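You operate a simulated robot arm through the tools that you are given. There is no shell and no other tool. Be economical: measure what you need, move in short steps, check, and stop when the job is done.

The job below is to be done with a simulated two-armed robot. You get a single attempt, and the scene is never put back.

## Task
Shut the nutrunner down: socket on its peg, arm parked, program off, air off.
Fine: the socket goes on its own peg; the air knob, the jig clamp and the other two sockets stay as they are.

Only the result counts: the job must be done as asked and must still hold three seconds after the hand-in. Knocking over, shifting, dropping, spilling or breaking anything else fails it.

## Robot
Two 7-joint arms with fingered hands on one trunk, on a base that drives. Base frame: it is fixed to the floor where the robot stands at the start and does not move with it; the origin is under the middle of the robot, x ahead of it, y to its left, z up. Units: m, degrees, N and s.
The left shoulder is at the start at [0.07, 0.172, 1.402], the right one opposite. Places, roughly: air knob [0.5, 0.6, 0.9]; hinge jig clamp [0.5, 0.1, 0.9]; nutrunner air valve handle [0.5, 0.8, 0.9]; nutrunner program dial [0.3, 0.4, 0.9]; swing arm [0.8, 0.1, 1.2]. Payload 5 kg a hand.
Tool frame (each hand has its own): the origin (TCP) lies between the finger pads and is the grasp point; the fingertips stand 0.043 m ahead of it; z points along the fingers, y is the line along which they close. The gripper opens to 0.144 m. The gripper's body begins 0.05 m behind the TCP. The gripper is a hand of 5 fingers: y runs from the thumb to the fingers, the wrist lies at [-0.021, -0.124, -0.221] in the tool frame, and closing takes about 1.5 s.
Orientation is that of the tool frame in the base frame, as [roll, pitch, yaw] about the fixed x, y, z axes, in that order (R = Rz(yaw) Ry(pitch) Rx(roll)). With the fingers straight down and the wrist toward the robot, the tool's x, y and z point along [0, 1, 0], [1, 0, 0] and [0, 0, -1] of the base frame.

## Interface
- The arms move only by the tool move_arm. It takes "left_increments", "right_increments" or both (then of equal length, played together; a hand with none holds still); each is a list of rows, each a list of 3 entries, a list of its own where there are three numbers: the turn, a rotation vector about the tool's x, y, z in units of 60 degrees (1.0 is 60 degrees), then the shift along the tool's x, y, z in units of 100 mm (1.0 is 100 mm), then the gripper command, from -1 (shut) to 1 (fully open), values between in proportion. In form: [[[ax, ay, az], [tx, ty, tz], hand], ...]. A call has 1 to 20 rows; each row is the pose to reach, as a shift and turn from the pose commanded when the call began, along the tool's axes at that moment. A call with a number of a shift or a turn outside -1 to 1 is refused whole. Each row takes 0.2 s and may step no farther than 0.05 m and 8.6 degrees from the row before; otherwise, or with a gripper value out of range, the whole call is refused. A pose out of reach is approached as far as the arm can. The call stops where the force on the tool passes 90 N (or 10 N more than at its start, if that is more) or the arm is blocked; 0.2 s more then pass. The fingers move at their own pace (about 0.045 m/s each) and stop on an object; they squeeze with about 29 N. The grip force told is the motor's: it shows also when the fingers shut on nothing. Time passes only in rows, and 0.2 s behind the last, so rows that repeat a pose let the fingers close. The reply holds the time, the measured pose of the TCP, the force on the tool along the base axes, the opening and the grip force, in the units named above and with some noise, with the torque about the TCP (base axes, N m) and any sound that the robot's microphone picked up.
- Cameras (640 x 400 px; columns grow to the right, rows downward): "scene" is now at [0.1229, 0.0459, 1.6283]; the picture's right is [0.56, -0.83, 0.00], its down [-0.54, -0.36, -0.76] and it looks along [0.63, 0.43, -0.65] (base axes); focal length 214 px, centre (320, 200). "left" rides on the left gripper at [-0.086, -0.109, -0.168] in its tool frame; the picture's right is [-0.80, -0.28, 0.53], its down [0.54, -0.73, 0.42] and it looks along [0.27, 0.63, 0.73] (tool axes); focal length 275 px, centre (320, 200). "right" rides on the right gripper at [0.086, -0.108, -0.168] in its tool frame; the picture's right is [-0.80, 0.28, -0.53], its down [-0.54, -0.73, 0.42] and it looks along [-0.27, 0.63, 0.73] (tool axes); focal length 275 px, centre (320, 200). There is no depth. A picture from a camera that has moved, and an enlarged one, comes with that camera's place and axes in the base frame and with its lens.
- grab_frame(camera): a new picture of that camera. The clock stands still meanwhile.
- slide_trunk(by): slides the trunk up (or, below 0, down) by that many m; the arms and the scene camera ride with it, the base frame stays. It gives what a move gives, with no picture.
- base_move(legs): drives the robot by 1 to 6 legs, each [ahead, left, turn to the left] in m, m and degrees, along the robot's own axes; the way and the turn of a leg run together, so that a leg with both is an arc; at most 1.5 m and 180 degrees a leg. The arms and the cameras ride along, it lands a little off, and it stops where it bumps. It gives what a move gives.
- set_grasp(shape, hand): the hand has 5 fingers and takes this shape, open, in about a second: jaw (thumb against the fingers, like two jaws); tri (thumb and two fingers); tip (a fingertip pinch); poke (one finger out to press); point (the index stretched); flat (the hand flat); cup (the hand cupped); fist (a fist). The gripper value then closes the fingers along that shape, each until it touches; the sizes above hold for jaw. It gives what a move gives, with no picture.
- turn_head(pan, tilt): turns the head with the scene camera to pan (to the left, within 86 degrees either way) and tilt (down, from -29 to 69), counted from straight ahead of the robot. It gives what a move gives.
- close_up(camera, box): a new picture of the part [left, top, right, bottom] of that camera's present view, enlarged. The clock stands still meanwhile.
- close_job(): hands the job in; it is judged then, once.

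Work in short steps. Places have to be worked out from the pictures, the camera data and where the tool is seen: move nearer, look again, correct. Check each grasp and each placing, and mend what went wrong. You have 120 turns and 88 pictures in all, those below and enlarged ones among them. Open the grippers and draw the arms clear of the work before you hand the job in, unless the task says otherwise; then end with one line.

The tools are called after "Emit:" by a JSON object that holds its "op" and its "data". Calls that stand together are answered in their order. move_arm: Moves the arms, as the interface text tells. Its arguments: {"type":"object","properties":{"left_increments":{"type":"array"},"right_increments":{"type":"array"}},"required":[]} The other tools are called the same way: slide_trunk (by) slides the trunk up or down; set_grasp (shape, hand) gives the hand a shape; base_move (legs) drives the base; turn_head (pan, tilt) turns the head that bears the scene camera; grab_frame (camera) takes a picture; close_up (camera, box) takes an enlarged picture of a part of a camera's view; close_job () hands the job in.

At the start:

```text
t: 0.0
left_tcp_pos: [0.4359, 0.6393, 1.4887]
left_tool_rot: [-180.0, 0.0, 89.9]
left_contact_force: [-0.7, -0.1, -0.3]
left_ft_torque: [0.03, 0.0, -0.01]
left_grip_width: 0.1434
left_grasp_force: 0.0
left_shape: jaw
right_tcp_pos: [0.6891, 0.0012, 1.5123]
right_tool_rot: [179.9, 0.0, 90.0]
right_contact_force: [0.1, -0.4, 0.5]
right_ft_torque: [0.01, 0.01, 0.03]
right_grip_width: 0.1436
right_grasp_force: 0.0
right_shape: jaw
trunk travel left (down, up): [-0.5, 0.44]
robot x, y, heading: [0.0029, -0.0024, 0.1]
head pan, tilt: [34.1, 40.4]
```

scene: 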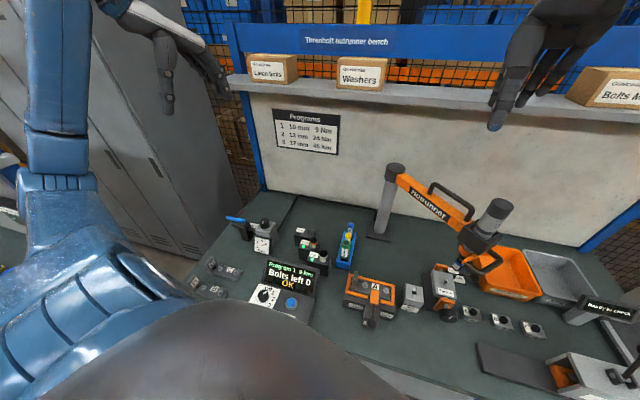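
right: 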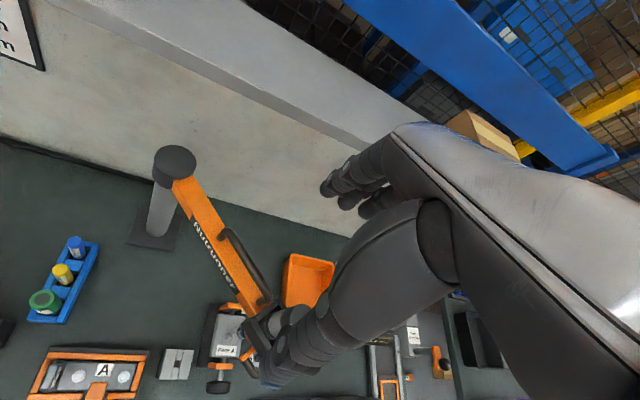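
left: 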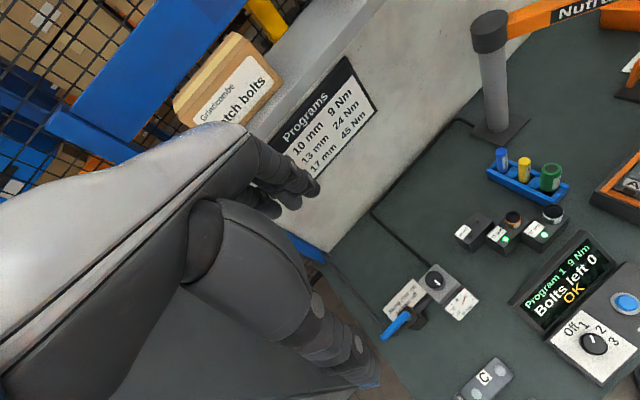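

I start by enlarging the scene to identify the dial, valve, sockets and swing arm.

Emit:
{"op": "close_up", "data": {"camera": "scene", "box": [180, 200, 360, 330]}}

Emit:
{"op": "close_up", "data": {"camera": "scene", "box": [340, 150, 560, 350]}}

Emit:
{"op": "close_up", "data": {"camera": "left", "box": [340, 130, 640, 400]}}

```text
3.08 times, centred on (270, 265) of scene
camera zoom: at [0.1229, 0.0459, 1.6283], right [0.56, -0.83, 0.0], down [-0.54, -0.36, -0.76], along [0.63, 0.43, -0.65], focal length 660 px, centre (474, 0)
```

zoom: 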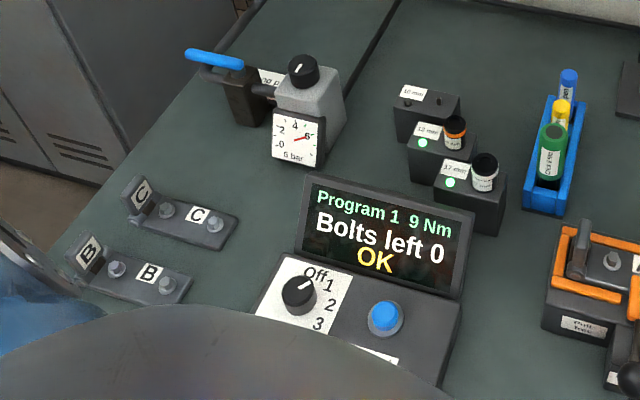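

```text
2.00 times, centred on (450, 250) of scene
camera zoom: at [0.1229, 0.0459, 1.6283], right [0.56, -0.83, 0.0], down [-0.54, -0.36, -0.76], along [0.63, 0.43, -0.65], focal length 429 px, centre (60, 100)
```

zoom: 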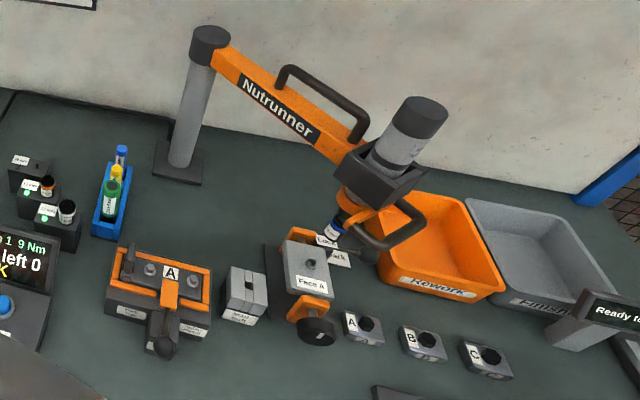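

```text
1.48 times, centred on (490, 265) of left
camera zoom: at [0.3283, 0.5512, 1.6575], right [-0.28, -0.8, -0.53], down [-0.73, 0.54, -0.42], along [0.63, 0.27, -0.73], focal length 408 px, centre (68, 104)
```

zoom: 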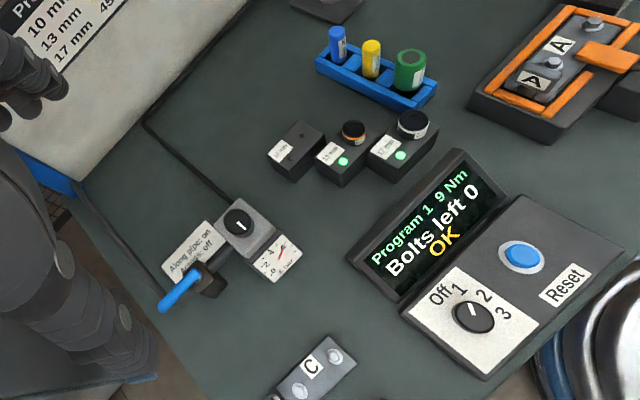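

The 10 mm peg is empty; the tool holds a blue-banded socket. I look closer at the nutrunner head, labels and pegs.

Emit:
{"op": "close_up", "data": {"camera": "scene", "box": [420, 190, 530, 300]}}

Emit:
{"op": "close_up", "data": {"camera": "scene", "box": [215, 205, 345, 290]}}

Emit:
{"op": "close_up", "data": {"camera": "left", "box": [370, 190, 570, 345]}}

```text
3.64 times, centred on (475, 245) of scene
camera zoom: at [0.1229, 0.0459, 1.6283], right [0.56, -0.83, 0.0], down [-0.54, -0.36, -0.76], along [0.63, 0.43, -0.65], focal length 780 px, centre (-244, 36)
```

zoom: 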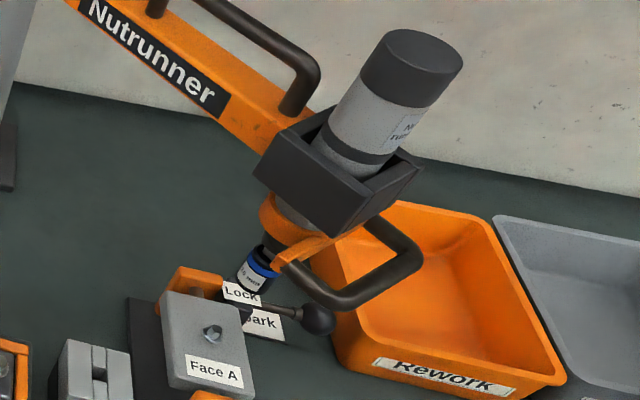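

```text
4.71 times, centred on (280, 248) of scene
camera zoom: at [0.1229, 0.0459, 1.6283], right [0.56, -0.83, 0.0], down [-0.54, -0.36, -0.76], along [0.63, 0.43, -0.65], focal length 1009 px, centre (508, -24)
```

zoom: 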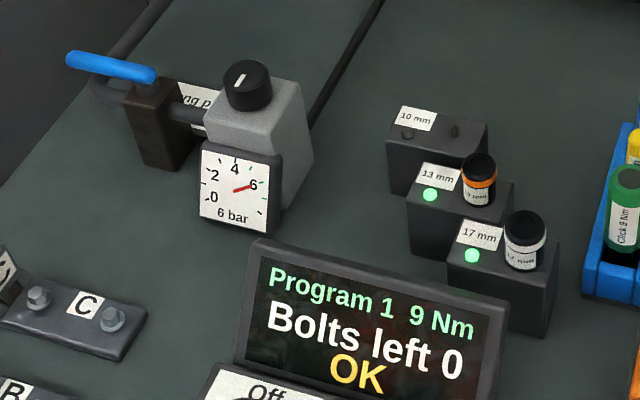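

```text
2.58 times, centred on (470, 268) of left
camera zoom: at [0.3283, 0.5512, 1.6575], right [-0.28, -0.8, -0.53], down [-0.73, 0.54, -0.42], along [0.63, 0.27, -0.73], focal length 710 px, centre (-67, 26)
```

zoom: 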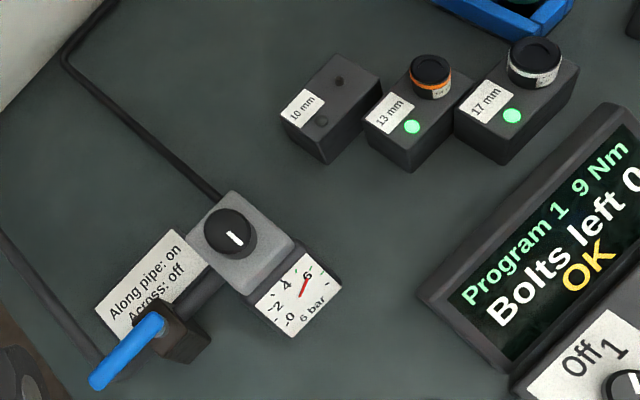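

Peg tip is about [0.635, 0.45, 0.87]; socket near [0.72, -0.10, ~1.0]. I zoom in through the right camera on the nutrunner area and the left one on the dial.

Emit:
{"op": "close_up", "data": {"camera": "right", "box": [140, 280, 300, 400]}}

Emit:
{"op": "turn_head", "data": {"pan": 0, "tilt": 45}}

Emit:
{"op": "grab_frame", "data": {"camera": "scene"}}

```text
3.33 times, centred on (220, 340) of right
camera zoom: at [0.5806, 0.0885, 1.6795], right [0.28, -0.8, 0.53], down [-0.73, -0.54, -0.42], along [0.63, -0.27, -0.73], focal length 918 px, centre (653, -267)
```

zoom: 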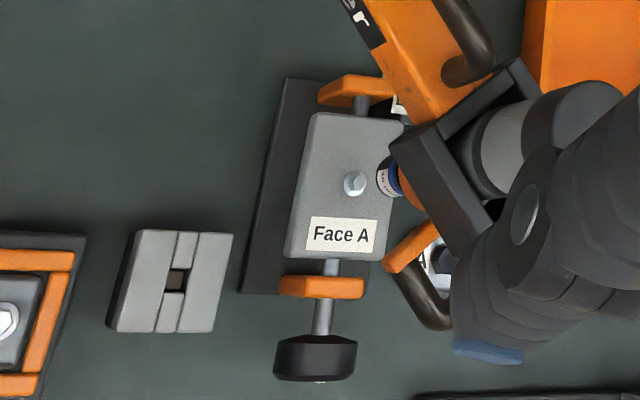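

```text
t: 1.0
left_tcp_pos: [0.4371, 0.6379, 1.4886]
left_tool_rot: [-179.9, 0.0, 90.0]
left_contact_force: [0.2, -1.0, -0.6]
left_ft_torque: [0.03, 0.0, -0.02]
left_grip_width: 0.1435
left_grasp_force: 0.1
left_shape: jaw
right_tcp_pos: [0.6892, 0.0006, 1.5115]
right_tool_rot: [180.0, -0.1, 90.1]
right_contact_force: [0.2, 0.2, -1.0]
right_ft_torque: [-0.04, 0.0, 0.05]
right_grip_width: 0.1438
right_grasp_force: 0.1
right_shape: jaw
trunk travel left (down, up): [-0.5, 0.44]
robot x, y, heading: [-0.0044, 0.0017, -0.2]
head pan, tilt: [0.0, 45.0]
```

```text
77 pictures are left
camera scene: at [0.134, -0.0016, 1.6217], right [0.0, -1.0, 0.0], down [-0.71, 0.0, -0.71], along [0.71, 0.0, -0.71], focal length 214 px, centre (320, 200)
```

scene: 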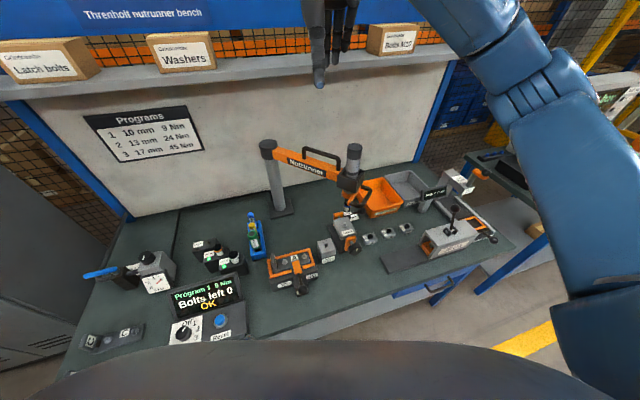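

I zoom on the nutrunner region and its labels from here.

Emit:
{"op": "close_up", "data": {"camera": "scene", "box": [250, 130, 450, 260]}}

Emit:
{"op": "close_up", "data": {"camera": "scene", "box": [320, 170, 400, 220]}}

```text
3.08 times, centred on (350, 195) of scene
camera zoom: at [0.134, -0.0016, 1.6217], right [0.0, -1.0, 0.0], down [-0.71, 0.0, -0.71], along [0.71, 0.0, -0.71], focal length 660 px, centre (228, 215)
```

zoom: 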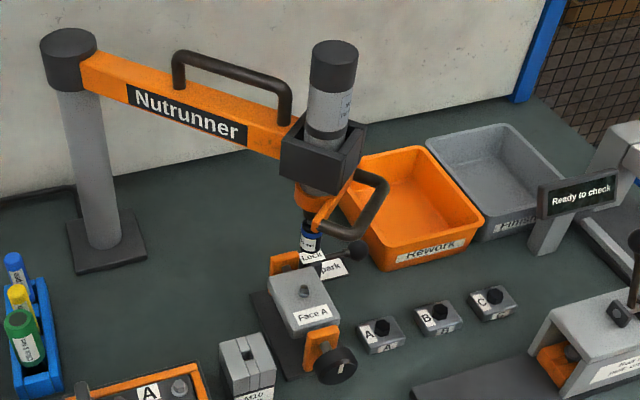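

```text
8.00 times, centred on (360, 195) of scene
camera zoom: at [0.134, -0.0016, 1.6217], right [0.0, -1.0, 0.0], down [-0.71, 0.0, -0.71], along [0.71, 0.0, -0.71], focal length 1716 px, centre (0, 240)
```

zoom: 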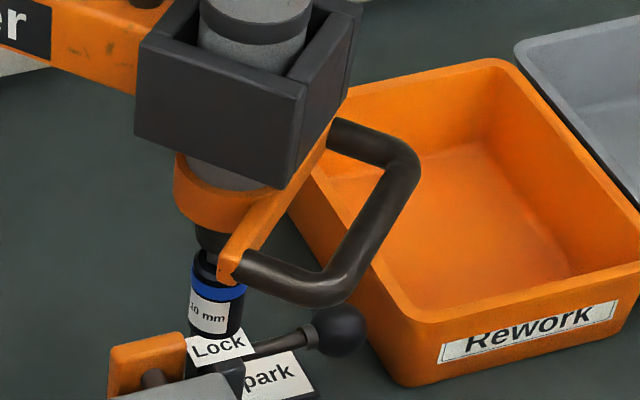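

The socket is about [0.73, -0.11, 0.98]. A "Lock" lever and "…park" label sit behind it; I drive right a bit to see them from the side.

Emit:
{"op": "base_move", "data": {"legs": [[0, -0.35, 0]]}}

Emit:
{"op": "turn_head", "data": {"pan": 20, "tilt": 40}}

Emit:
{"op": "grab_frame", "data": {"camera": "scene"}}

Emit:
{"op": "grab_frame", "data": {"camera": "right"}}

```text
t: 3.2
left_tcp_pos: [0.4362, 0.298, 1.4867]
left_tool_rot: [180.0, 0.1, 90.1]
left_contact_force: [-0.1, 0.3, 0.4]
left_ft_torque: [-0.06, 0.01, 0.01]
left_grip_width: 0.1438
left_grasp_force: 0.0
left_shape: jaw
right_tcp_pos: [0.6899, -0.3381, 1.5113]
right_tool_rot: [180.0, 0.2, 90.1]
right_contact_force: [-0.5, 0.0, 0.1]
right_ft_torque: [-0.04, -0.02, 0.0]
right_grip_width: 0.1436
right_grasp_force: 0.3
right_shape: jaw
trunk travel left (down, up): [-0.5, 0.44]
robot x, y, heading: [0.0014, -0.3437, -0.1]
head pan, tilt: [0.0, 45.0]
```

```text
t: 4.1
left_tcp_pos: [0.4357, 0.2949, 1.4897]
left_tool_rot: [-179.9, 0.0, 90.1]
left_contact_force: [1.2, 0.4, 0.7]
left_ft_torque: [-0.01, -0.02, 0.05]
left_grip_width: 0.1435
left_grasp_force: 0.0
left_shape: jaw
right_tcp_pos: [0.6901, -0.3422, 1.5116]
right_tool_rot: [179.9, 0.1, 90.0]
right_contact_force: [0.2, 0.6, 0.9]
right_ft_torque: [0.04, 0.02, 0.0]
right_grip_width: 0.1436
right_grasp_force: 0.1
right_shape: jaw
trunk travel left (down, up): [-0.5, 0.44]
robot x, y, heading: [-0.001, -0.3438, 0.2]
head pan, tilt: [20.0, 40.0]
```

```text
74 pictures are left
camera scene: at [0.1328, -0.3167, 1.629], right [0.34, -0.94, 0.0], down [-0.6, -0.22, -0.77], along [0.72, 0.26, -0.64], focal length 214 px, centre (320, 200)
```

scene: 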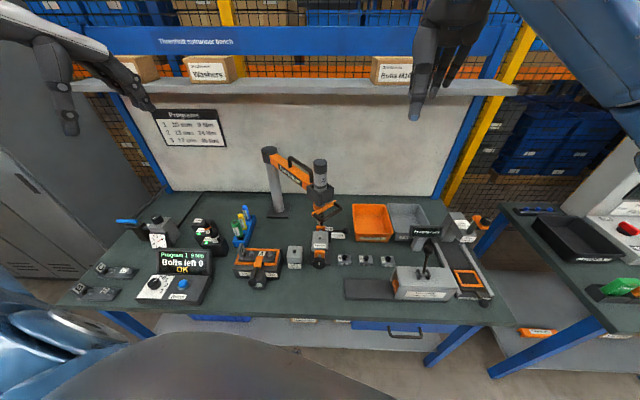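

```text
73 pictures are left
camera right: at [0.5805, -0.2548, 1.6796], right [0.29, -0.8, 0.53], down [-0.72, -0.54, -0.42], along [0.63, -0.27, -0.73], focal length 275 px, centre (320, 200)
```

right: 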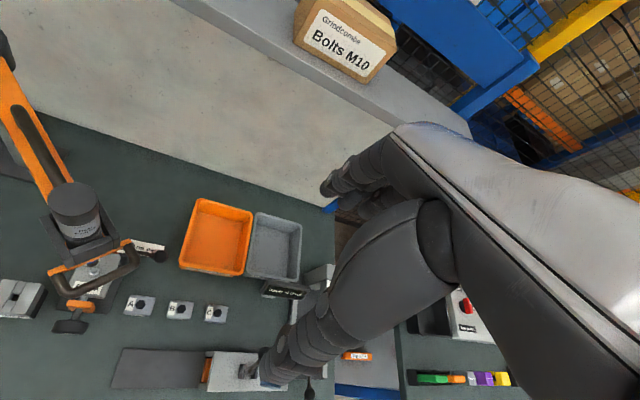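

Now I enlarge both views of the nutrunner head.

Emit:
{"op": "close_up", "data": {"camera": "scene", "box": [285, 150, 365, 270]}}

Emit:
{"op": "close_up", "data": {"camera": "right", "box": [0, 150, 200, 350]}}

```text
3.33 times, centred on (325, 210) of scene
camera zoom: at [0.1328, -0.3167, 1.629], right [0.34, -0.94, 0.0], down [-0.6, -0.22, -0.77], along [0.72, 0.26, -0.64], focal length 715 px, centre (303, 167)
```

zoom: 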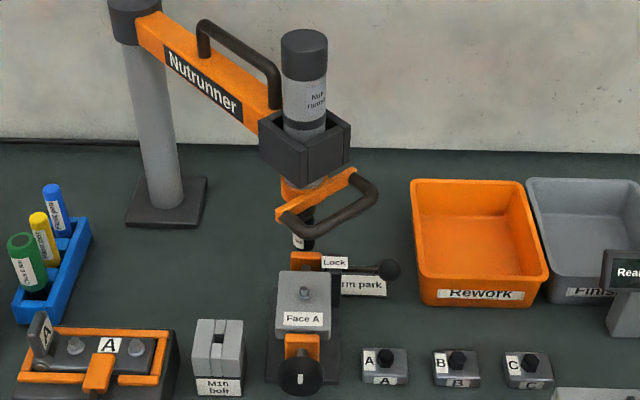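

```text
2.00 times, centred on (100, 250) of right
camera zoom: at [0.5805, -0.2548, 1.6796], right [0.29, -0.8, 0.53], down [-0.72, -0.54, -0.42], along [0.63, -0.27, -0.73], focal length 551 px, centre (760, 100)
```

zoom: 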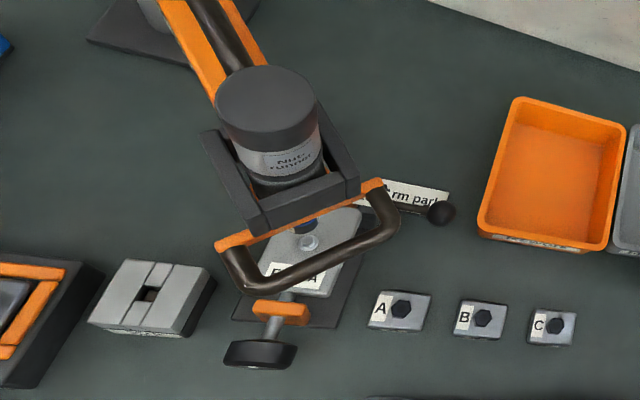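

There's an "Arm park" spot near [0.81, -0.14] with a lock lever (ball ≈[0.806, -0.198, 0.88]) behind the current arm position (tool axis ≈[0.70, -0.11]); pivot ≈[0.885, 0.2]. I turn the right hand to view this from the right side.

Emit:
{"op": "move_arm", "data": {"right_increments": [[[0, 0, -0.125], [0, 0.1, 0.125], 1], [[0, 0, -0.25], [0, 0.2, 0.25], 1], [[0, 0, -0.375], [0, 0.3, 0.375], 1], [[0, 0, -0.5], [0, 0.4, 0.5], 1], [[0, 0, -0.625], [0, 0.5, 0.625], 1], [[0, 0, -0.75], [0, 0.6, 0.75], 1], [[0, 0, -0.875], [0, 0.7, 0.875], 1], [[0, 0, -1], [0, 0.8, 1], 1]]}}

Emit:
{"op": "move_arm", "data": {"right_increments": [[[0, 0, -0.125], [0, 0.1, 0.25], 1], [[0, 0, -0.25], [0, 0.2, 0.5], 1], [[0, 0, -0.375], [0, 0.3, 0.75], 1], [[0, 0, -0.5], [0, 0.4, 1], 1]]}}

Emit:
{"op": "grab_frame", "data": {"camera": "right"}}

```text
t: 5.9
left_tcp_pos: [0.4366, 0.2951, 1.4888]
left_tool_rot: [-179.8, 0.1, 90.0]
left_contact_force: [0.1, 0.1, 0.0]
left_ft_torque: [0.0, 0.03, 0.02]
left_grip_width: 0.1436
left_grasp_force: 0.1
left_shape: jaw
right_tcp_pos: [0.7709, -0.3411, 1.4109]
right_tool_rot: [180.0, -0.1, 150.2]
right_contact_force: [0.2, 0.4, 0.3]
right_ft_torque: [0.0, 0.03, -0.01]
right_grip_width: 0.1438
right_grasp_force: 0.0
right_shape: jaw
trunk travel left (down, up): [-0.5, 0.44]
robot x, y, heading: [0.0013, -0.3452, 0.3]
head pan, tilt: [20.0, 40.0]
```

```text
t: 6.9
left_tcp_pos: [0.4371, 0.296, 1.4871]
left_tool_rot: [-179.9, 0.2, 90.2]
left_contact_force: [-0.2, 0.1, -0.4]
left_ft_torque: [-0.02, 0.02, -0.01]
left_grip_width: 0.1438
left_grasp_force: 0.0
left_shape: jaw
right_tcp_pos: [0.7922, -0.304, 1.3095]
right_tool_rot: [180.0, 0.0, -179.8]
right_contact_force: [0.7, -0.3, 0.0]
right_ft_torque: [-0.02, 0.04, 0.02]
right_grip_width: 0.1439
right_grasp_force: 0.0
right_shape: jaw
trunk travel left (down, up): [-0.5, 0.44]
robot x, y, heading: [0.0, -0.3452, 0.1]
head pan, tilt: [20.0, 40.0]
```

```text
70 pictures are left
camera right: at [0.7054, -0.4121, 1.479], right [0.8, 0.29, 0.53], down [0.55, -0.72, -0.42], along [0.26, 0.63, -0.73], focal length 275 px, centre (320, 200)
```

right: 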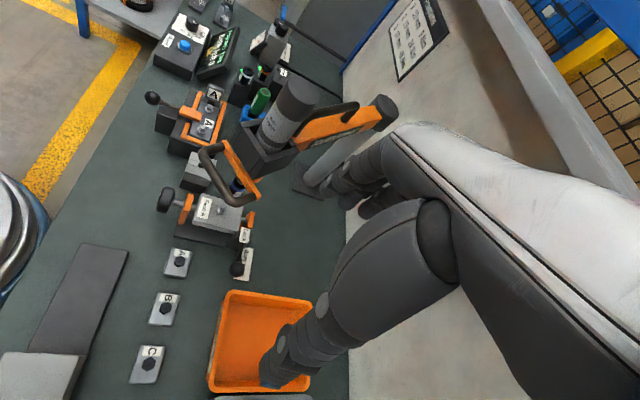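

Emit:
{"op": "close_up", "data": {"camera": "right", "box": [140, 70, 320, 290]}}

```text
1.82 times, centred on (230, 180) of right
camera zoom: at [0.7054, -0.4121, 1.479], right [0.8, 0.29, 0.53], down [0.55, -0.72, -0.42], along [0.26, 0.63, -0.73], focal length 500 px, centre (484, 236)
```

zoom: 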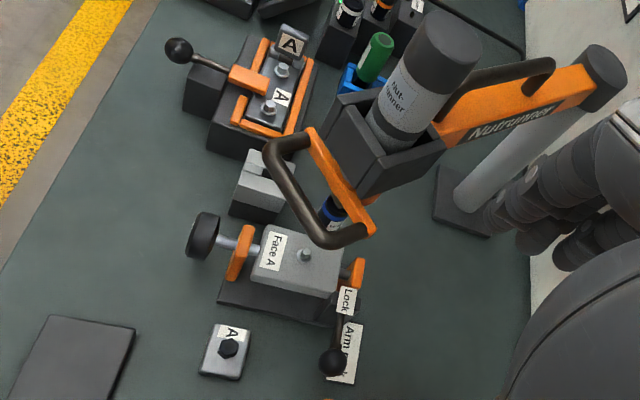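

The lock lever belongs to the Face A jig; the "Arm park" label is flat on the bench at ≈[0.82, -0.14]. Before planning the socket grasp I shape the left hand to "tip" and look at the finger geometry.

Emit:
{"op": "set_grasp", "data": {"hand": "left", "shape": "tip"}}

Emit:
{"op": "turn_head", "data": {"pan": 45, "tilt": 15}}

Emit:
{"op": "grab_frame", "data": {"camera": "scene"}}

Emit:
{"op": "grab_frame", "data": {"camera": "left"}}

```text
t: 7.8
left_tcp_pos: [0.4366, 0.2952, 1.4886]
left_tool_rot: [180.0, -0.1, 90.0]
left_contact_force: [0.1, -0.8, 0.0]
left_ft_torque: [0.01, 0.01, 0.0]
left_grip_width: 0.1438
left_grasp_force: 0.1
left_shape: tip
right_tcp_pos: [0.7907, -0.3051, 1.3116]
right_tool_rot: [180.0, -0.1, -180.0]
right_contact_force: [0.8, -0.4, -0.1]
right_ft_torque: [0.0, 0.0, 0.0]
right_grip_width: 0.1436
right_grasp_force: 0.0
right_shape: jaw
trunk travel left (down, up): [-0.5, 0.44]
robot x, y, heading: [0.001, -0.3419, -0.2]
head pan, tilt: [20.0, 40.0]
```

```text
t: 8.7
left_tcp_pos: [0.4361, 0.2962, 1.4887]
left_tool_rot: [-180.0, 0.0, 90.1]
left_contact_force: [-0.6, 0.3, 0.6]
left_ft_torque: [0.01, -0.05, 0.0]
left_grip_width: 0.1437
left_grasp_force: 0.1
left_shape: tip
right_tcp_pos: [0.7917, -0.305, 1.311]
right_tool_rot: [-180.0, 0.0, -179.9]
right_contact_force: [-0.5, -0.5, 0.5]
right_ft_torque: [0.0, -0.01, -0.01]
right_grip_width: 0.1437
right_grasp_force: 0.1
right_shape: jaw
trunk travel left (down, up): [-0.5, 0.44]
robot x, y, heading: [-0.0013, -0.3421, 0.3]
head pan, tilt: [45.0, 15.0]
```

```text
68 pictures are left
camera scene: at [0.1192, -0.2786, 1.6684], right [0.71, -0.71, 0.0], down [-0.18, -0.18, -0.97], along [0.68, 0.68, -0.26], focal length 214 px, centre (320, 200)
```

scene: 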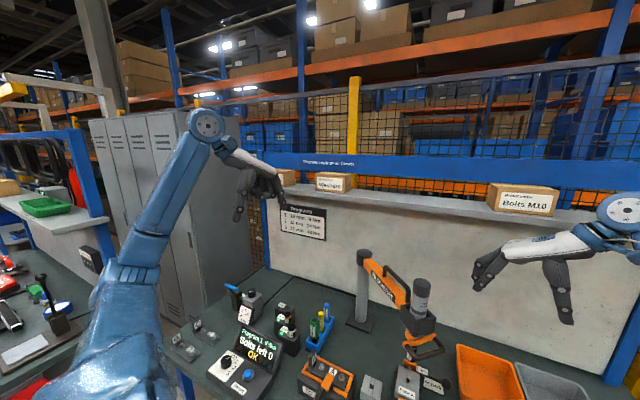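

```text
67 pictures are left
camera left: at [0.328, 0.2087, 1.6574], right [-0.28, -0.8, -0.53], down [-0.73, 0.54, -0.42], along [0.63, 0.27, -0.73], focal length 275 px, centre (320, 200)
```

left: 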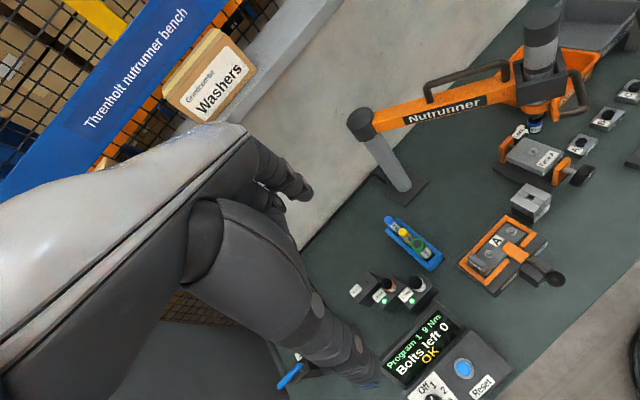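

The left hand camera sees its own fingers; I zoom on them to judge the tip shape, and on the park area.

Emit:
{"op": "close_up", "data": {"camera": "left", "box": [180, 110, 400, 400]}}

Emit:
{"op": "close_up", "data": {"camera": "scene", "box": [220, 130, 300, 230]}}

Emit:
{"op": "close_up", "data": {"camera": "left", "box": [460, 80, 620, 220]}}

```text
1.38 times, centred on (290, 255) of left
camera zoom: at [0.328, 0.2087, 1.6574], right [-0.28, -0.8, -0.53], down [-0.73, 0.54, -0.42], along [0.63, 0.27, -0.73], focal length 380 px, centre (361, 124)
```

zoom: 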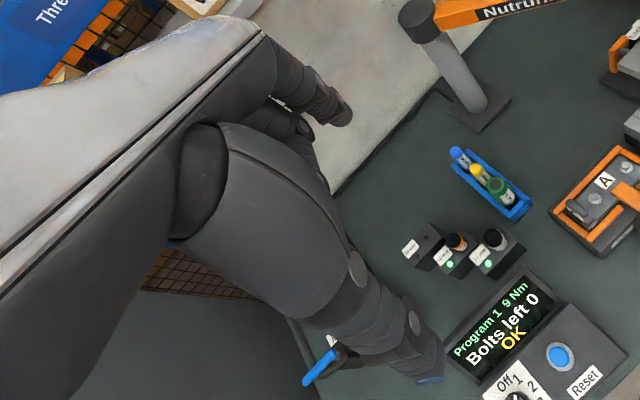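

```text
4.00 times, centred on (260, 180) of scene
camera zoom: at [0.1192, -0.2786, 1.6684], right [0.71, -0.71, 0.0], down [-0.18, -0.18, -0.97], along [0.68, 0.68, -0.26], focal length 858 px, centre (560, 280)
```

zoom: 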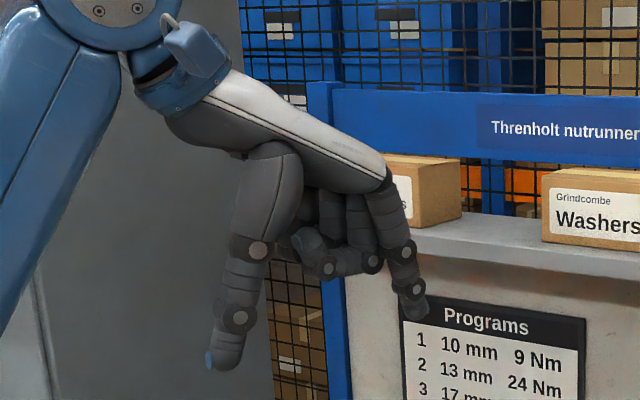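

```text
2.86 times, centred on (540, 150) of left
camera zoom: at [0.328, 0.2087, 1.6574], right [-0.28, -0.8, -0.53], down [-0.73, 0.54, -0.42], along [0.63, 0.27, -0.73], focal length 786 px, centre (-309, 343)
```

zoom: 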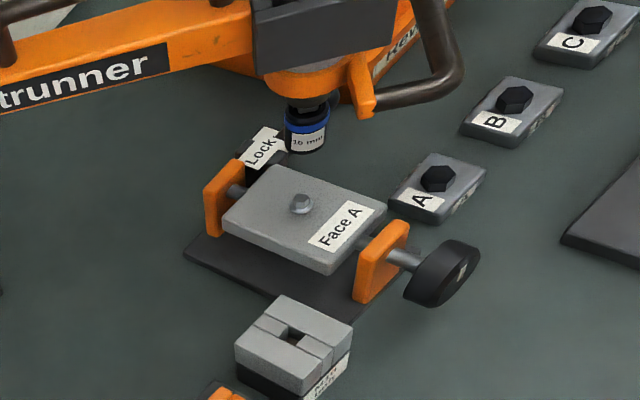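

Plan: left hand in "tip" pinch approaches the socket from front-left, tilted about 35° down, under the box and clear of the handle. I yaw and tilt the hand in stages.

Emit:
{"op": "move_arm", "data": {"left_increments": [[[0, 0, -0.0625], [-0.25, 0.25, 0.25], 1], [[0, 0, -0.125], [-0.5, 0.5, 0.5], 1], [[0, 0, -0.1875], [-0.75, 0.75, 0.75], 1], [[0, 0, -0.25], [-1, 1, 1], 1]]}}

Emit:
{"op": "move_arm", "data": {"left_increments": [[[0, -0.115, 0], [-0.125, 0.04, 0.125], 1], [[0, -0.23, 0], [-0.25, 0.08, 0.25], 1], [[0, -0.345, 0], [-0.375, 0.12, 0.375], 1], [[0, -0.46, 0], [-0.5, 0.15, 0.5], 1], [[0, -0.575, 0], [-0.625, 0.19, 0.625], 1], [[0, -0.69, 0], [-0.75, 0.23, 0.75], 1], [[0, -0.805, 0], [-0.875, 0.26, 0.875], 1], [[0, -0.917, 0], [-1, 0.3, 1], 1]]}}

Emit:
{"op": "grab_frame", "data": {"camera": "left"}}

Emit:
{"op": "turn_head", "data": {"pan": 28, "tilt": 40}}

Emit:
{"op": "grab_frame", "data": {"camera": "scene"}}

```text
t: 9.7
left_tcp_pos: [0.5376, 0.193, 1.3892]
left_tool_rot: [179.9, -0.1, 105.2]
left_contact_force: [0.3, 0.0, -0.3]
left_ft_torque: [0.04, 0.02, 0.0]
left_grip_width: 0.1438
left_grasp_force: 0.0
left_shape: tip
right_tcp_pos: [0.7911, -0.3065, 1.3112]
right_tool_rot: [179.9, -0.1, -179.8]
right_contact_force: [0.1, 0.1, 0.0]
right_ft_torque: [0.02, 0.0, 0.01]
right_grip_width: 0.1435
right_grasp_force: 0.0
right_shape: jaw
trunk travel left (down, up): [-0.5, 0.44]
robot x, y, heading: [0.0025, -0.3441, 0.1]
head pan, tilt: [45.0, 15.0]
```

```text
t: 11.5
left_tcp_pos: [0.592, 0.1077, 1.2894]
left_tool_rot: [-180.0, 55.1, 105.2]
left_contact_force: [-0.9, 0.1, 0.2]
left_ft_torque: [0.05, -0.01, -0.03]
left_grip_width: 0.1439
left_grasp_force: 0.1
left_shape: tip
right_tcp_pos: [0.7911, -0.3053, 1.3117]
right_tool_rot: [-179.9, 0.0, -180.0]
right_contact_force: [0.4, 0.0, -0.1]
right_ft_torque: [0.02, 0.03, -0.03]
right_grip_width: 0.1437
right_grasp_force: 0.1
right_shape: jaw
trunk travel left (down, up): [-0.5, 0.44]
robot x, y, heading: [0.0002, -0.3426, -0.1]
head pan, tilt: [45.0, 15.0]
```

```text
63 pictures are left
camera left: at [0.464, 0.1635, 1.4568], right [-0.04, -0.94, 0.35], down [-0.69, -0.22, -0.69], along [0.72, -0.27, -0.64], focal length 275 px, centre (320, 200)
```

left: 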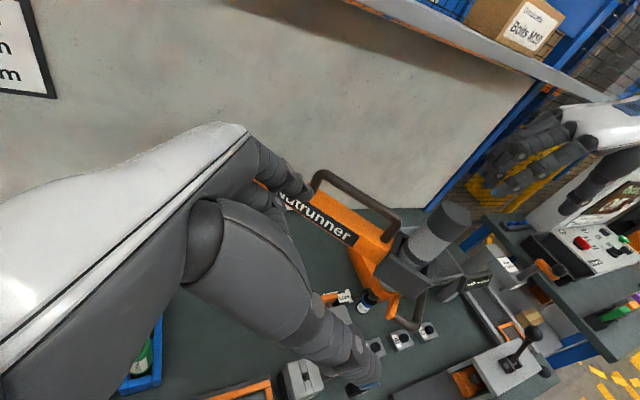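

```text
t: 12.3
left_tcp_pos: [0.5915, 0.1063, 1.2893]
left_tool_rot: [180.0, 55.0, 105.1]
left_contact_force: [-0.2, 0.3, -0.4]
left_ft_torque: [0.03, 0.01, -0.02]
left_grip_width: 0.144
left_grasp_force: 0.0
left_shape: tip
right_tcp_pos: [0.7907, -0.3059, 1.3117]
right_tool_rot: [-180.0, 0.0, -179.9]
right_contact_force: [0.5, -0.4, 0.3]
right_ft_torque: [-0.02, 0.03, 0.0]
right_grip_width: 0.1436
right_grasp_force: 0.0
right_shape: jaw
trunk travel left (down, up): [-0.5, 0.44]
robot x, y, heading: [0.0034, -0.3423, 0.1]
head pan, tilt: [28.0, 40.0]
```

```text
62 pictures are left
camera scene: at [0.1279, -0.3047, 1.6291], right [0.47, -0.88, 0.0], down [-0.57, -0.3, -0.77], along [0.68, 0.36, -0.64], focal length 214 px, centre (320, 200)
```

scene: 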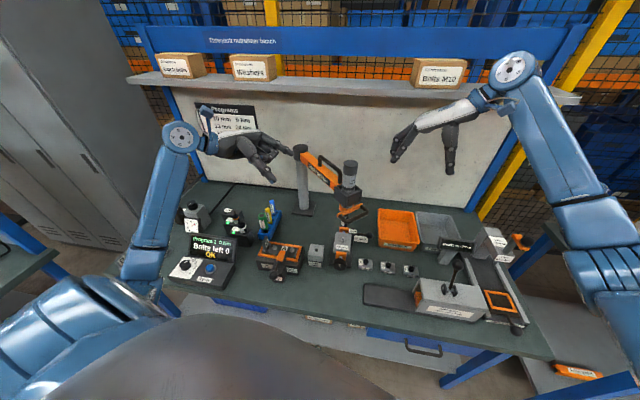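

Good posture. I enlarge both views to triangulate the socket's top and bottom.

Emit:
{"op": "close_up", "data": {"camera": "left", "box": [330, 270, 450, 350]}}

Emit:
{"op": "close_up", "data": {"camera": "scene", "box": [320, 195, 380, 245]}}

```text
5.00 times, centred on (390, 310) of left
camera zoom: at [0.4636, 0.1632, 1.4571], right [-0.04, -0.94, 0.35], down [-0.69, -0.22, -0.69], along [0.72, -0.27, -0.64], focal length 1376 px, centre (-30, -350)
```

zoom: 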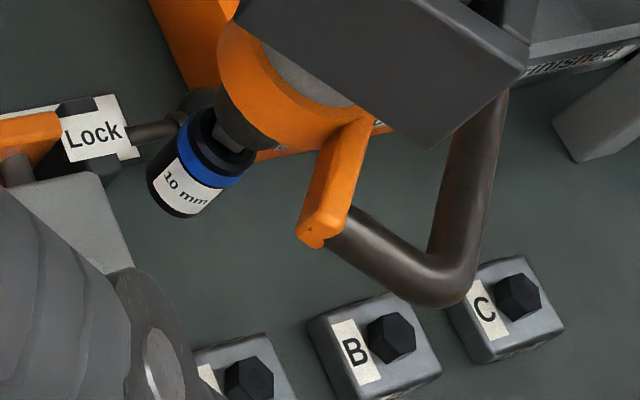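

```text
8.00 times, centred on (350, 220) of scene
camera zoom: at [0.1279, -0.3047, 1.6291], right [0.47, -0.88, 0.0], down [-0.57, -0.3, -0.77], along [0.68, 0.36, -0.64], focal length 1716 px, centre (80, 40)
```

zoom: 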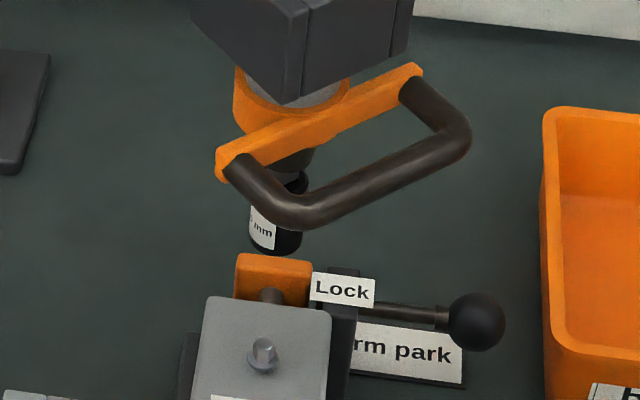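

The socket is about 29 mm wide, bottom at z≈0.99, axis ≈[0.701, -0.109]. I move in along the approach line partway with the fingers partly closed and check.

Emit:
{"op": "move_arm", "data": {"left_increments": [[[0, 0, 0], [0.1, 0.06, 0.25], 0.3], [[0, 0, 0], [0.21, 0.12, 0.5], 0.3], [[0, 0, 0], [0.32, 0.18, 0.75], 0.3], [[0, 0, 0], [0.42, 0.24, 1], 0.3]]}}

Emit:
{"op": "move_arm", "data": {"left_increments": [[[0, 0, 0], [0.1, 0.06, 0.25], 0.3], [[0, 0, 0], [0.21, 0.12, 0.5], 0.3], [[0, 0, 0], [0.32, 0.18, 0.75], 0.3], [[0, 0, 0], [0.42, 0.24, 1], 0.3]]}}

Emit:
{"op": "grab_frame", "data": {"camera": "left"}}

Emit:
{"op": "grab_frame", "data": {"camera": "right"}}

Emit:
{"op": "close_up", "data": {"camera": "scene", "box": [270, 130, 390, 250]}}

```text
t: 13.3
left_tcp_pos: [0.6315, 0.0571, 1.1969]
left_tool_rot: [180.0, 55.1, 105.0]
left_contact_force: [0.2, 1.0, -1.1]
left_ft_torque: [-0.03, 0.0, -0.02]
left_grip_width: 0.0939
left_grasp_force: 0.1
left_shape: tip
right_tcp_pos: [0.7913, -0.3051, 1.3122]
right_tool_rot: [-180.0, 0.0, -179.9]
right_contact_force: [0.5, 0.2, -0.2]
right_ft_torque: [0.05, 0.0, 0.02]
right_grip_width: 0.1439
right_grasp_force: 0.1
right_shape: jaw
trunk travel left (down, up): [-0.5, 0.44]
robot x, y, heading: [0.0043, -0.3414, 0.3]
head pan, tilt: [28.0, 40.0]
```

```text
t: 14.3
left_tcp_pos: [0.668, 0.0057, 1.1068]
left_tool_rot: [179.9, 55.0, 105.1]
left_contact_force: [-0.4, 1.3, -0.1]
left_ft_torque: [-0.01, -0.01, 0.0]
left_grip_width: 0.0941
left_grasp_force: 0.1
left_shape: tip
right_tcp_pos: [0.7914, -0.3063, 1.3119]
right_tool_rot: [-179.9, -0.1, -179.9]
right_contact_force: [-1.0, -0.4, 1.3]
right_ft_torque: [-0.03, 0.03, 0.04]
right_grip_width: 0.1436
right_grasp_force: 0.0
right_shape: jaw
trunk travel left (down, up): [-0.5, 0.44]
robot x, y, heading: [0.0006, -0.345, 0.3]
head pan, tilt: [28.0, 40.0]
```

```text
59 pictures are left
camera left: at [0.5405, 0.0617, 1.2744], right [-0.04, -0.94, 0.35], down [-0.69, -0.22, -0.69], along [0.72, -0.27, -0.64], focal length 275 px, centre (320, 200)
```

left: 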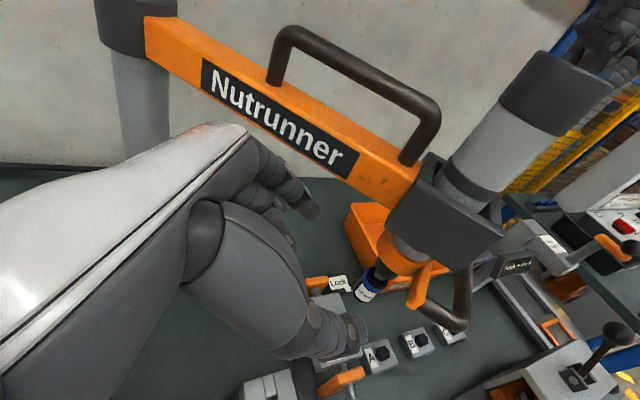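

```text
58 pictures are left
camera right: at [0.7051, -0.4131, 1.479], right [0.8, 0.29, 0.53], down [0.54, -0.72, -0.42], along [0.27, 0.63, -0.73], focal length 275 px, centre (320, 200)
```

right: 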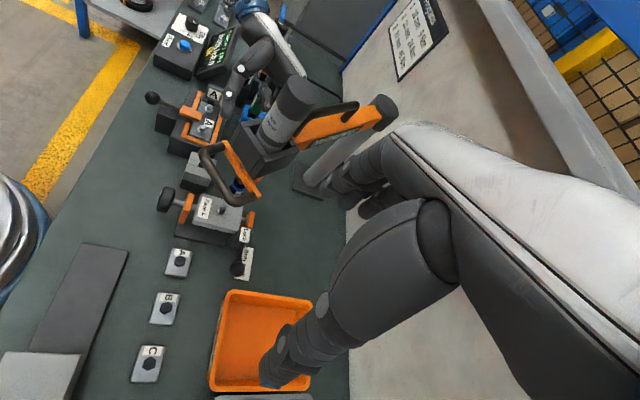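

```text
3.33 times, centred on (330, 190) of scene
camera zoom: at [0.1289, -0.305, 1.629], right [0.47, -0.88, 0.0], down [-0.57, -0.3, -0.77], along [0.68, 0.36, -0.64], focal length 715 px, centre (287, 233)
```

zoom: 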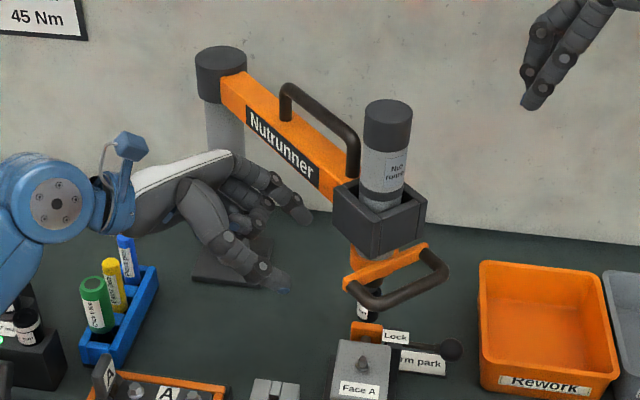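

Alignment looks near right; I enlarge the left view to refine the socket offset relative to the fingers.

Emit:
{"op": "close_up", "data": {"camera": "left", "box": [290, 230, 410, 370]}}

Emit:
{"op": "close_up", "data": {"camera": "right", "box": [190, 120, 270, 210]}}

```text
2.86 times, centred on (350, 300) of left
camera zoom: at [0.5405, 0.0617, 1.2744], right [-0.04, -0.94, 0.35], down [-0.69, -0.22, -0.69], along [0.72, -0.27, -0.64], focal length 786 px, centre (234, -86)
```

zoom: 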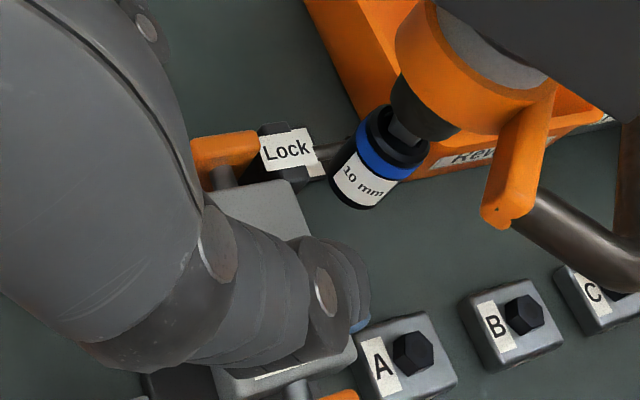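

```text
4.44 times, centred on (230, 165) of right
camera zoom: at [0.7051, -0.4131, 1.479], right [0.8, 0.29, 0.53], down [0.54, -0.72, -0.42], along [0.27, 0.63, -0.73], focal length 1224 px, centre (720, 356)
```

zoom: 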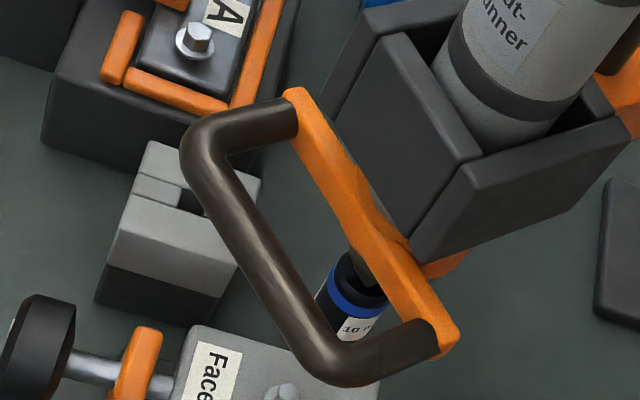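

Refined socket grasp point ≈[0.706, -0.109, 1.015]; the remaining path is nearly along the tool axis (0.15 m). I advance 0.10 m and look.

Emit:
{"op": "move_arm", "data": {"left_increments": [[[0, 0, 0], [0.01, 0.02, 0.25], 0.3], [[0, 0, 0], [0.02, 0.03, 0.5], 0.3], [[0, 0, 0], [0.04, 0.05, 0.75], 0.3], [[0, 0, 0], [0.06, 0.07, 1], 0.3]]}}

Emit:
{"op": "close_up", "data": {"camera": "left", "box": [260, 170, 440, 370]}}

Emit:
{"op": "close_up", "data": {"camera": "scene", "box": [290, 170, 380, 250]}}

```text
t: 15.3
left_tcp_pos: [0.6957, -0.0683, 1.0428]
left_tool_rot: [-179.9, 55.0, 105.3]
left_contact_force: [-0.1, 1.2, 0.5]
left_ft_torque: [0.04, -0.01, -0.02]
left_grip_width: 0.0939
left_grasp_force: 0.0
left_shape: tip
right_tcp_pos: [0.7911, -0.3059, 1.3103]
right_tool_rot: [179.9, -0.2, -180.0]
right_contact_force: [1.6, 0.1, 0.4]
right_ft_torque: [0.03, 0.0, 0.0]
right_grip_width: 0.1436
right_grasp_force: 0.0
right_shape: jaw
trunk travel left (down, up): [-0.5, 0.44]
robot x, y, heading: [-0.0006, -0.3435, 0.1]
head pan, tilt: [28.0, 40.0]
```

```text
2.00 times, centred on (350, 270) of left
camera zoom: at [0.5686, -0.0124, 1.211], right [-0.04, -0.94, 0.35], down [-0.69, -0.22, -0.69], along [0.72, -0.27, -0.64], focal length 551 px, centre (260, 60)
```

zoom: 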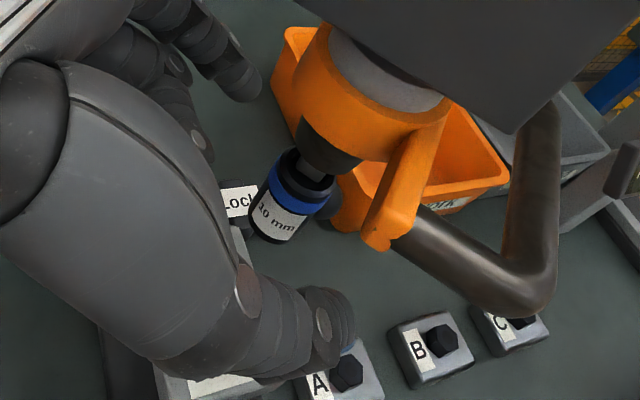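

```text
5.00 times, centred on (335, 210) of scene
camera zoom: at [0.1289, -0.3055, 1.629], right [0.47, -0.88, 0.0], down [-0.57, -0.3, -0.77], along [0.68, 0.36, -0.64], focal length 1072 px, centre (245, 150)
```

zoom: 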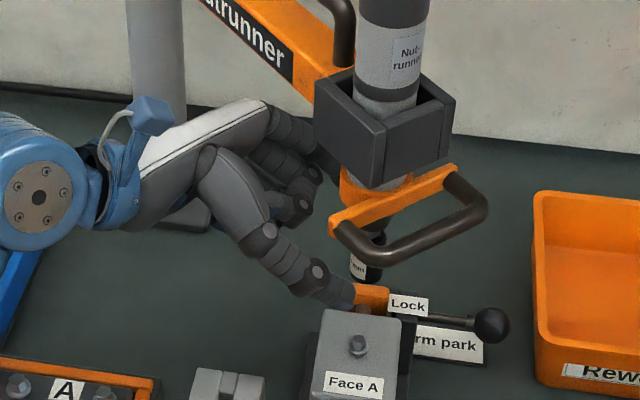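

On line: 0.05 m remains along the tool axis. I advance and then close the fingers.

Emit:
{"op": "move_arm", "data": {"left_increments": [[[0, 0, 0], [0, 0, 0.25], 0.3], [[0, 0, 0], [0, 0, 0.5], 0.3]]}}

Emit:
{"op": "close_up", "data": {"camera": "left", "box": [260, 170, 440, 370]}}

```text
t: 15.9
left_tcp_pos: [0.7065, -0.1049, 1.0168]
left_tool_rot: [180.0, 54.9, 105.1]
left_contact_force: [-0.9, 3.2, 0.4]
left_ft_torque: [0.0, 0.05, 0.03]
left_grip_width: 0.0937
left_grasp_force: 0.1
left_shape: tip
right_tcp_pos: [0.7915, -0.3056, 1.3122]
right_tool_rot: [-180.0, -0.1, -180.0]
right_contact_force: [0.1, -0.5, -0.4]
right_ft_torque: [-0.01, 0.02, -0.01]
right_grip_width: 0.1434
right_grasp_force: 0.2
right_shape: jaw
trunk travel left (down, up): [-0.5, 0.44]
robot x, y, heading: [-0.0033, -0.3429, 0.0]
head pan, tilt: [28.0, 40.0]
```

```text
2.00 times, centred on (350, 270) of left
camera zoom: at [0.5794, -0.0504, 1.1831], right [-0.04, -0.94, 0.35], down [-0.69, -0.22, -0.69], along [0.72, -0.27, -0.64], focal length 551 px, centre (260, 60)
```

zoom: 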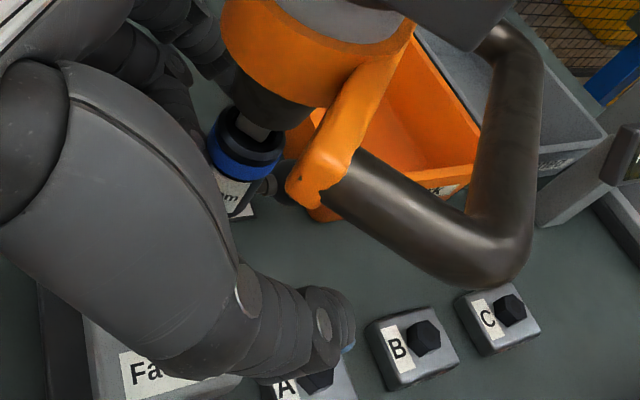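

TCP projects right on the socket. I close the pinch.

Emit:
{"op": "move_arm", "data": {"left_increments": [[[0, 0, 0], [0, 0, 0], 0.0], [[0, 0, 0], [0, 0, 0], -0.3], [[0, 0, 0], [0, 0, 0], -0.6], [[0, 0, 0], [0, 0, 0], -1], [[0, 0, 0], [0, 0, 0], -1], [[0, 0, 0], [0, 0, 0], -1], [[0, 0, 0], [0, 0, 0], -1], [[0, 0, 0], [0, 0, 0], -1]]}}

Emit:
{"op": "close_up", "data": {"camera": "left", "box": [260, 150, 440, 350]}}

Emit:
{"op": "close_up", "data": {"camera": "scene", "box": [290, 170, 380, 250]}}

```text
t: 17.8
left_tcp_pos: [0.7059, -0.1056, 1.0145]
left_tool_rot: [-179.8, 55.0, 105.2]
left_contact_force: [-0.8, 2.1, -5.1]
left_ft_torque: [0.01, -0.06, -0.01]
left_grip_width: 0.0119
left_grasp_force: 29.3
left_shape: tip
right_tcp_pos: [0.7919, -0.3058, 1.3119]
right_tool_rot: [-180.0, 0.0, -179.8]
right_contact_force: [0.2, -1.2, 0.6]
right_ft_torque: [-0.03, -0.03, -0.01]
right_grip_width: 0.1435
right_grasp_force: 0.0
right_shape: jaw
trunk travel left (down, up): [-0.5, 0.44]
robot x, y, heading: [-0.0003, -0.344, 0.4]
head pan, tilt: [28.0, 40.0]
```

```text
2.00 times, centred on (350, 250) of left
camera zoom: at [0.5791, -0.0505, 1.1824], right [-0.04, -0.94, 0.35], down [-0.69, -0.22, -0.69], along [0.72, -0.27, -0.64], focal length 551 px, centre (260, 100)
```

zoom: 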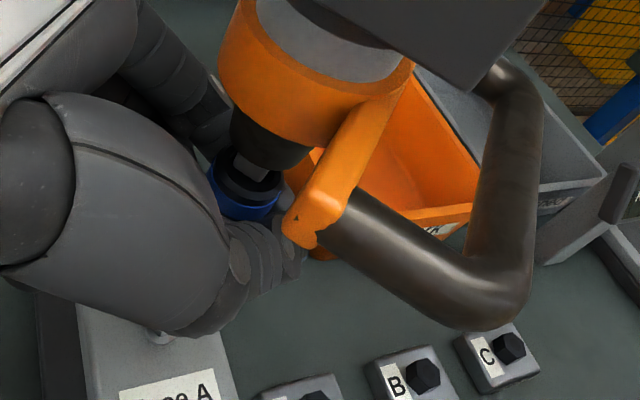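

```text
5.00 times, centred on (335, 210) of scene
camera zoom: at [0.1286, -0.3044, 1.6289], right [0.47, -0.88, 0.0], down [-0.57, -0.3, -0.77], along [0.68, 0.36, -0.64], focal length 1072 px, centre (245, 150)
```

zoom: 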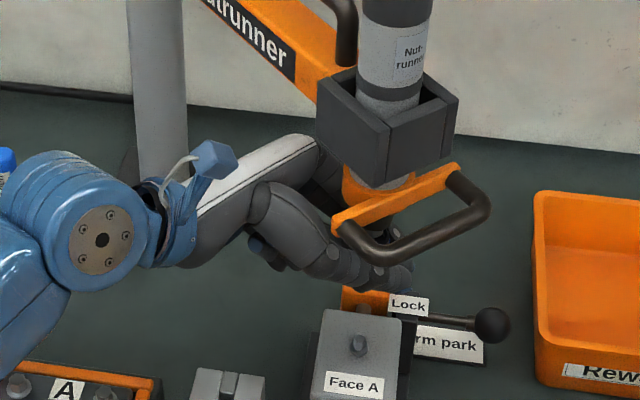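

The hand grips something (29 N) at the socket. I pull straight down by 30 mm and check.

Emit:
{"op": "move_arm", "data": {"left_increments": [[[0, 0, 0], [0.06, 0, 0.042], -1], [[0, 0, 0], [0.12, 0, 0.085], -1], [[0, 0, 0], [0.18, 0, 0.128], -1], [[0, 0, 0], [0.245, 0, 0.172], -1]]}}

Emit:
{"op": "close_up", "data": {"camera": "left", "box": [260, 150, 440, 350]}}

Emit:
{"op": "close_up", "data": {"camera": "scene", "box": [290, 170, 380, 250]}}

```text
t: 18.8
left_tcp_pos: [0.7065, -0.1062, 0.9845]
left_tool_rot: [-179.8, 55.1, 105.2]
left_contact_force: [0.4, 3.4, 4.9]
left_ft_torque: [-0.01, 0.03, -0.01]
left_grip_width: 0.0121
left_grasp_force: 29.1
left_shape: tip
right_tcp_pos: [0.7909, -0.3039, 1.3114]
right_tool_rot: [180.0, 0.0, -179.8]
right_contact_force: [0.1, 0.3, 0.0]
right_ft_torque: [0.01, 0.03, -0.05]
right_grip_width: 0.1437
right_grasp_force: 0.0
right_shape: jaw
trunk travel left (down, up): [-0.5, 0.44]
robot x, y, heading: [0.0016, -0.3447, 0.1]
head pan, tilt: [28.0, 40.0]
```

```text
2.00 times, centred on (350, 250) of left
camera zoom: at [0.5784, -0.0502, 1.1528], right [-0.04, -0.94, 0.35], down [-0.69, -0.22, -0.69], along [0.72, -0.27, -0.64], focal length 551 px, centre (260, 100)
```

zoom: 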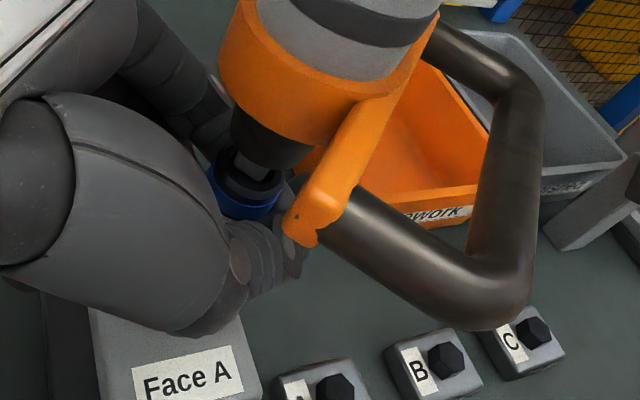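

```text
5.00 times, centred on (335, 210) of scene
camera zoom: at [0.128, -0.3045, 1.629], right [0.47, -0.88, 0.0], down [-0.57, -0.3, -0.77], along [0.68, 0.36, -0.64], focal length 1072 px, centre (245, 150)
```

zoom: 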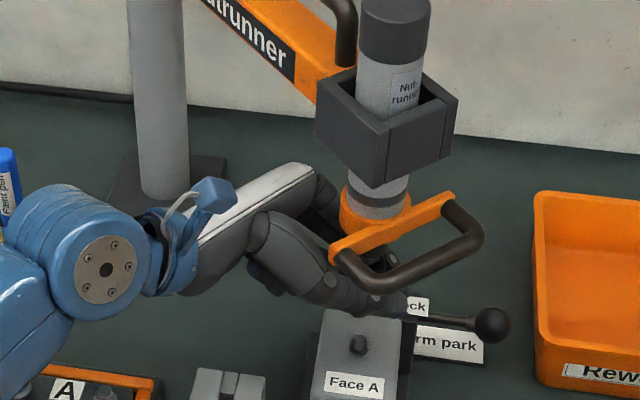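

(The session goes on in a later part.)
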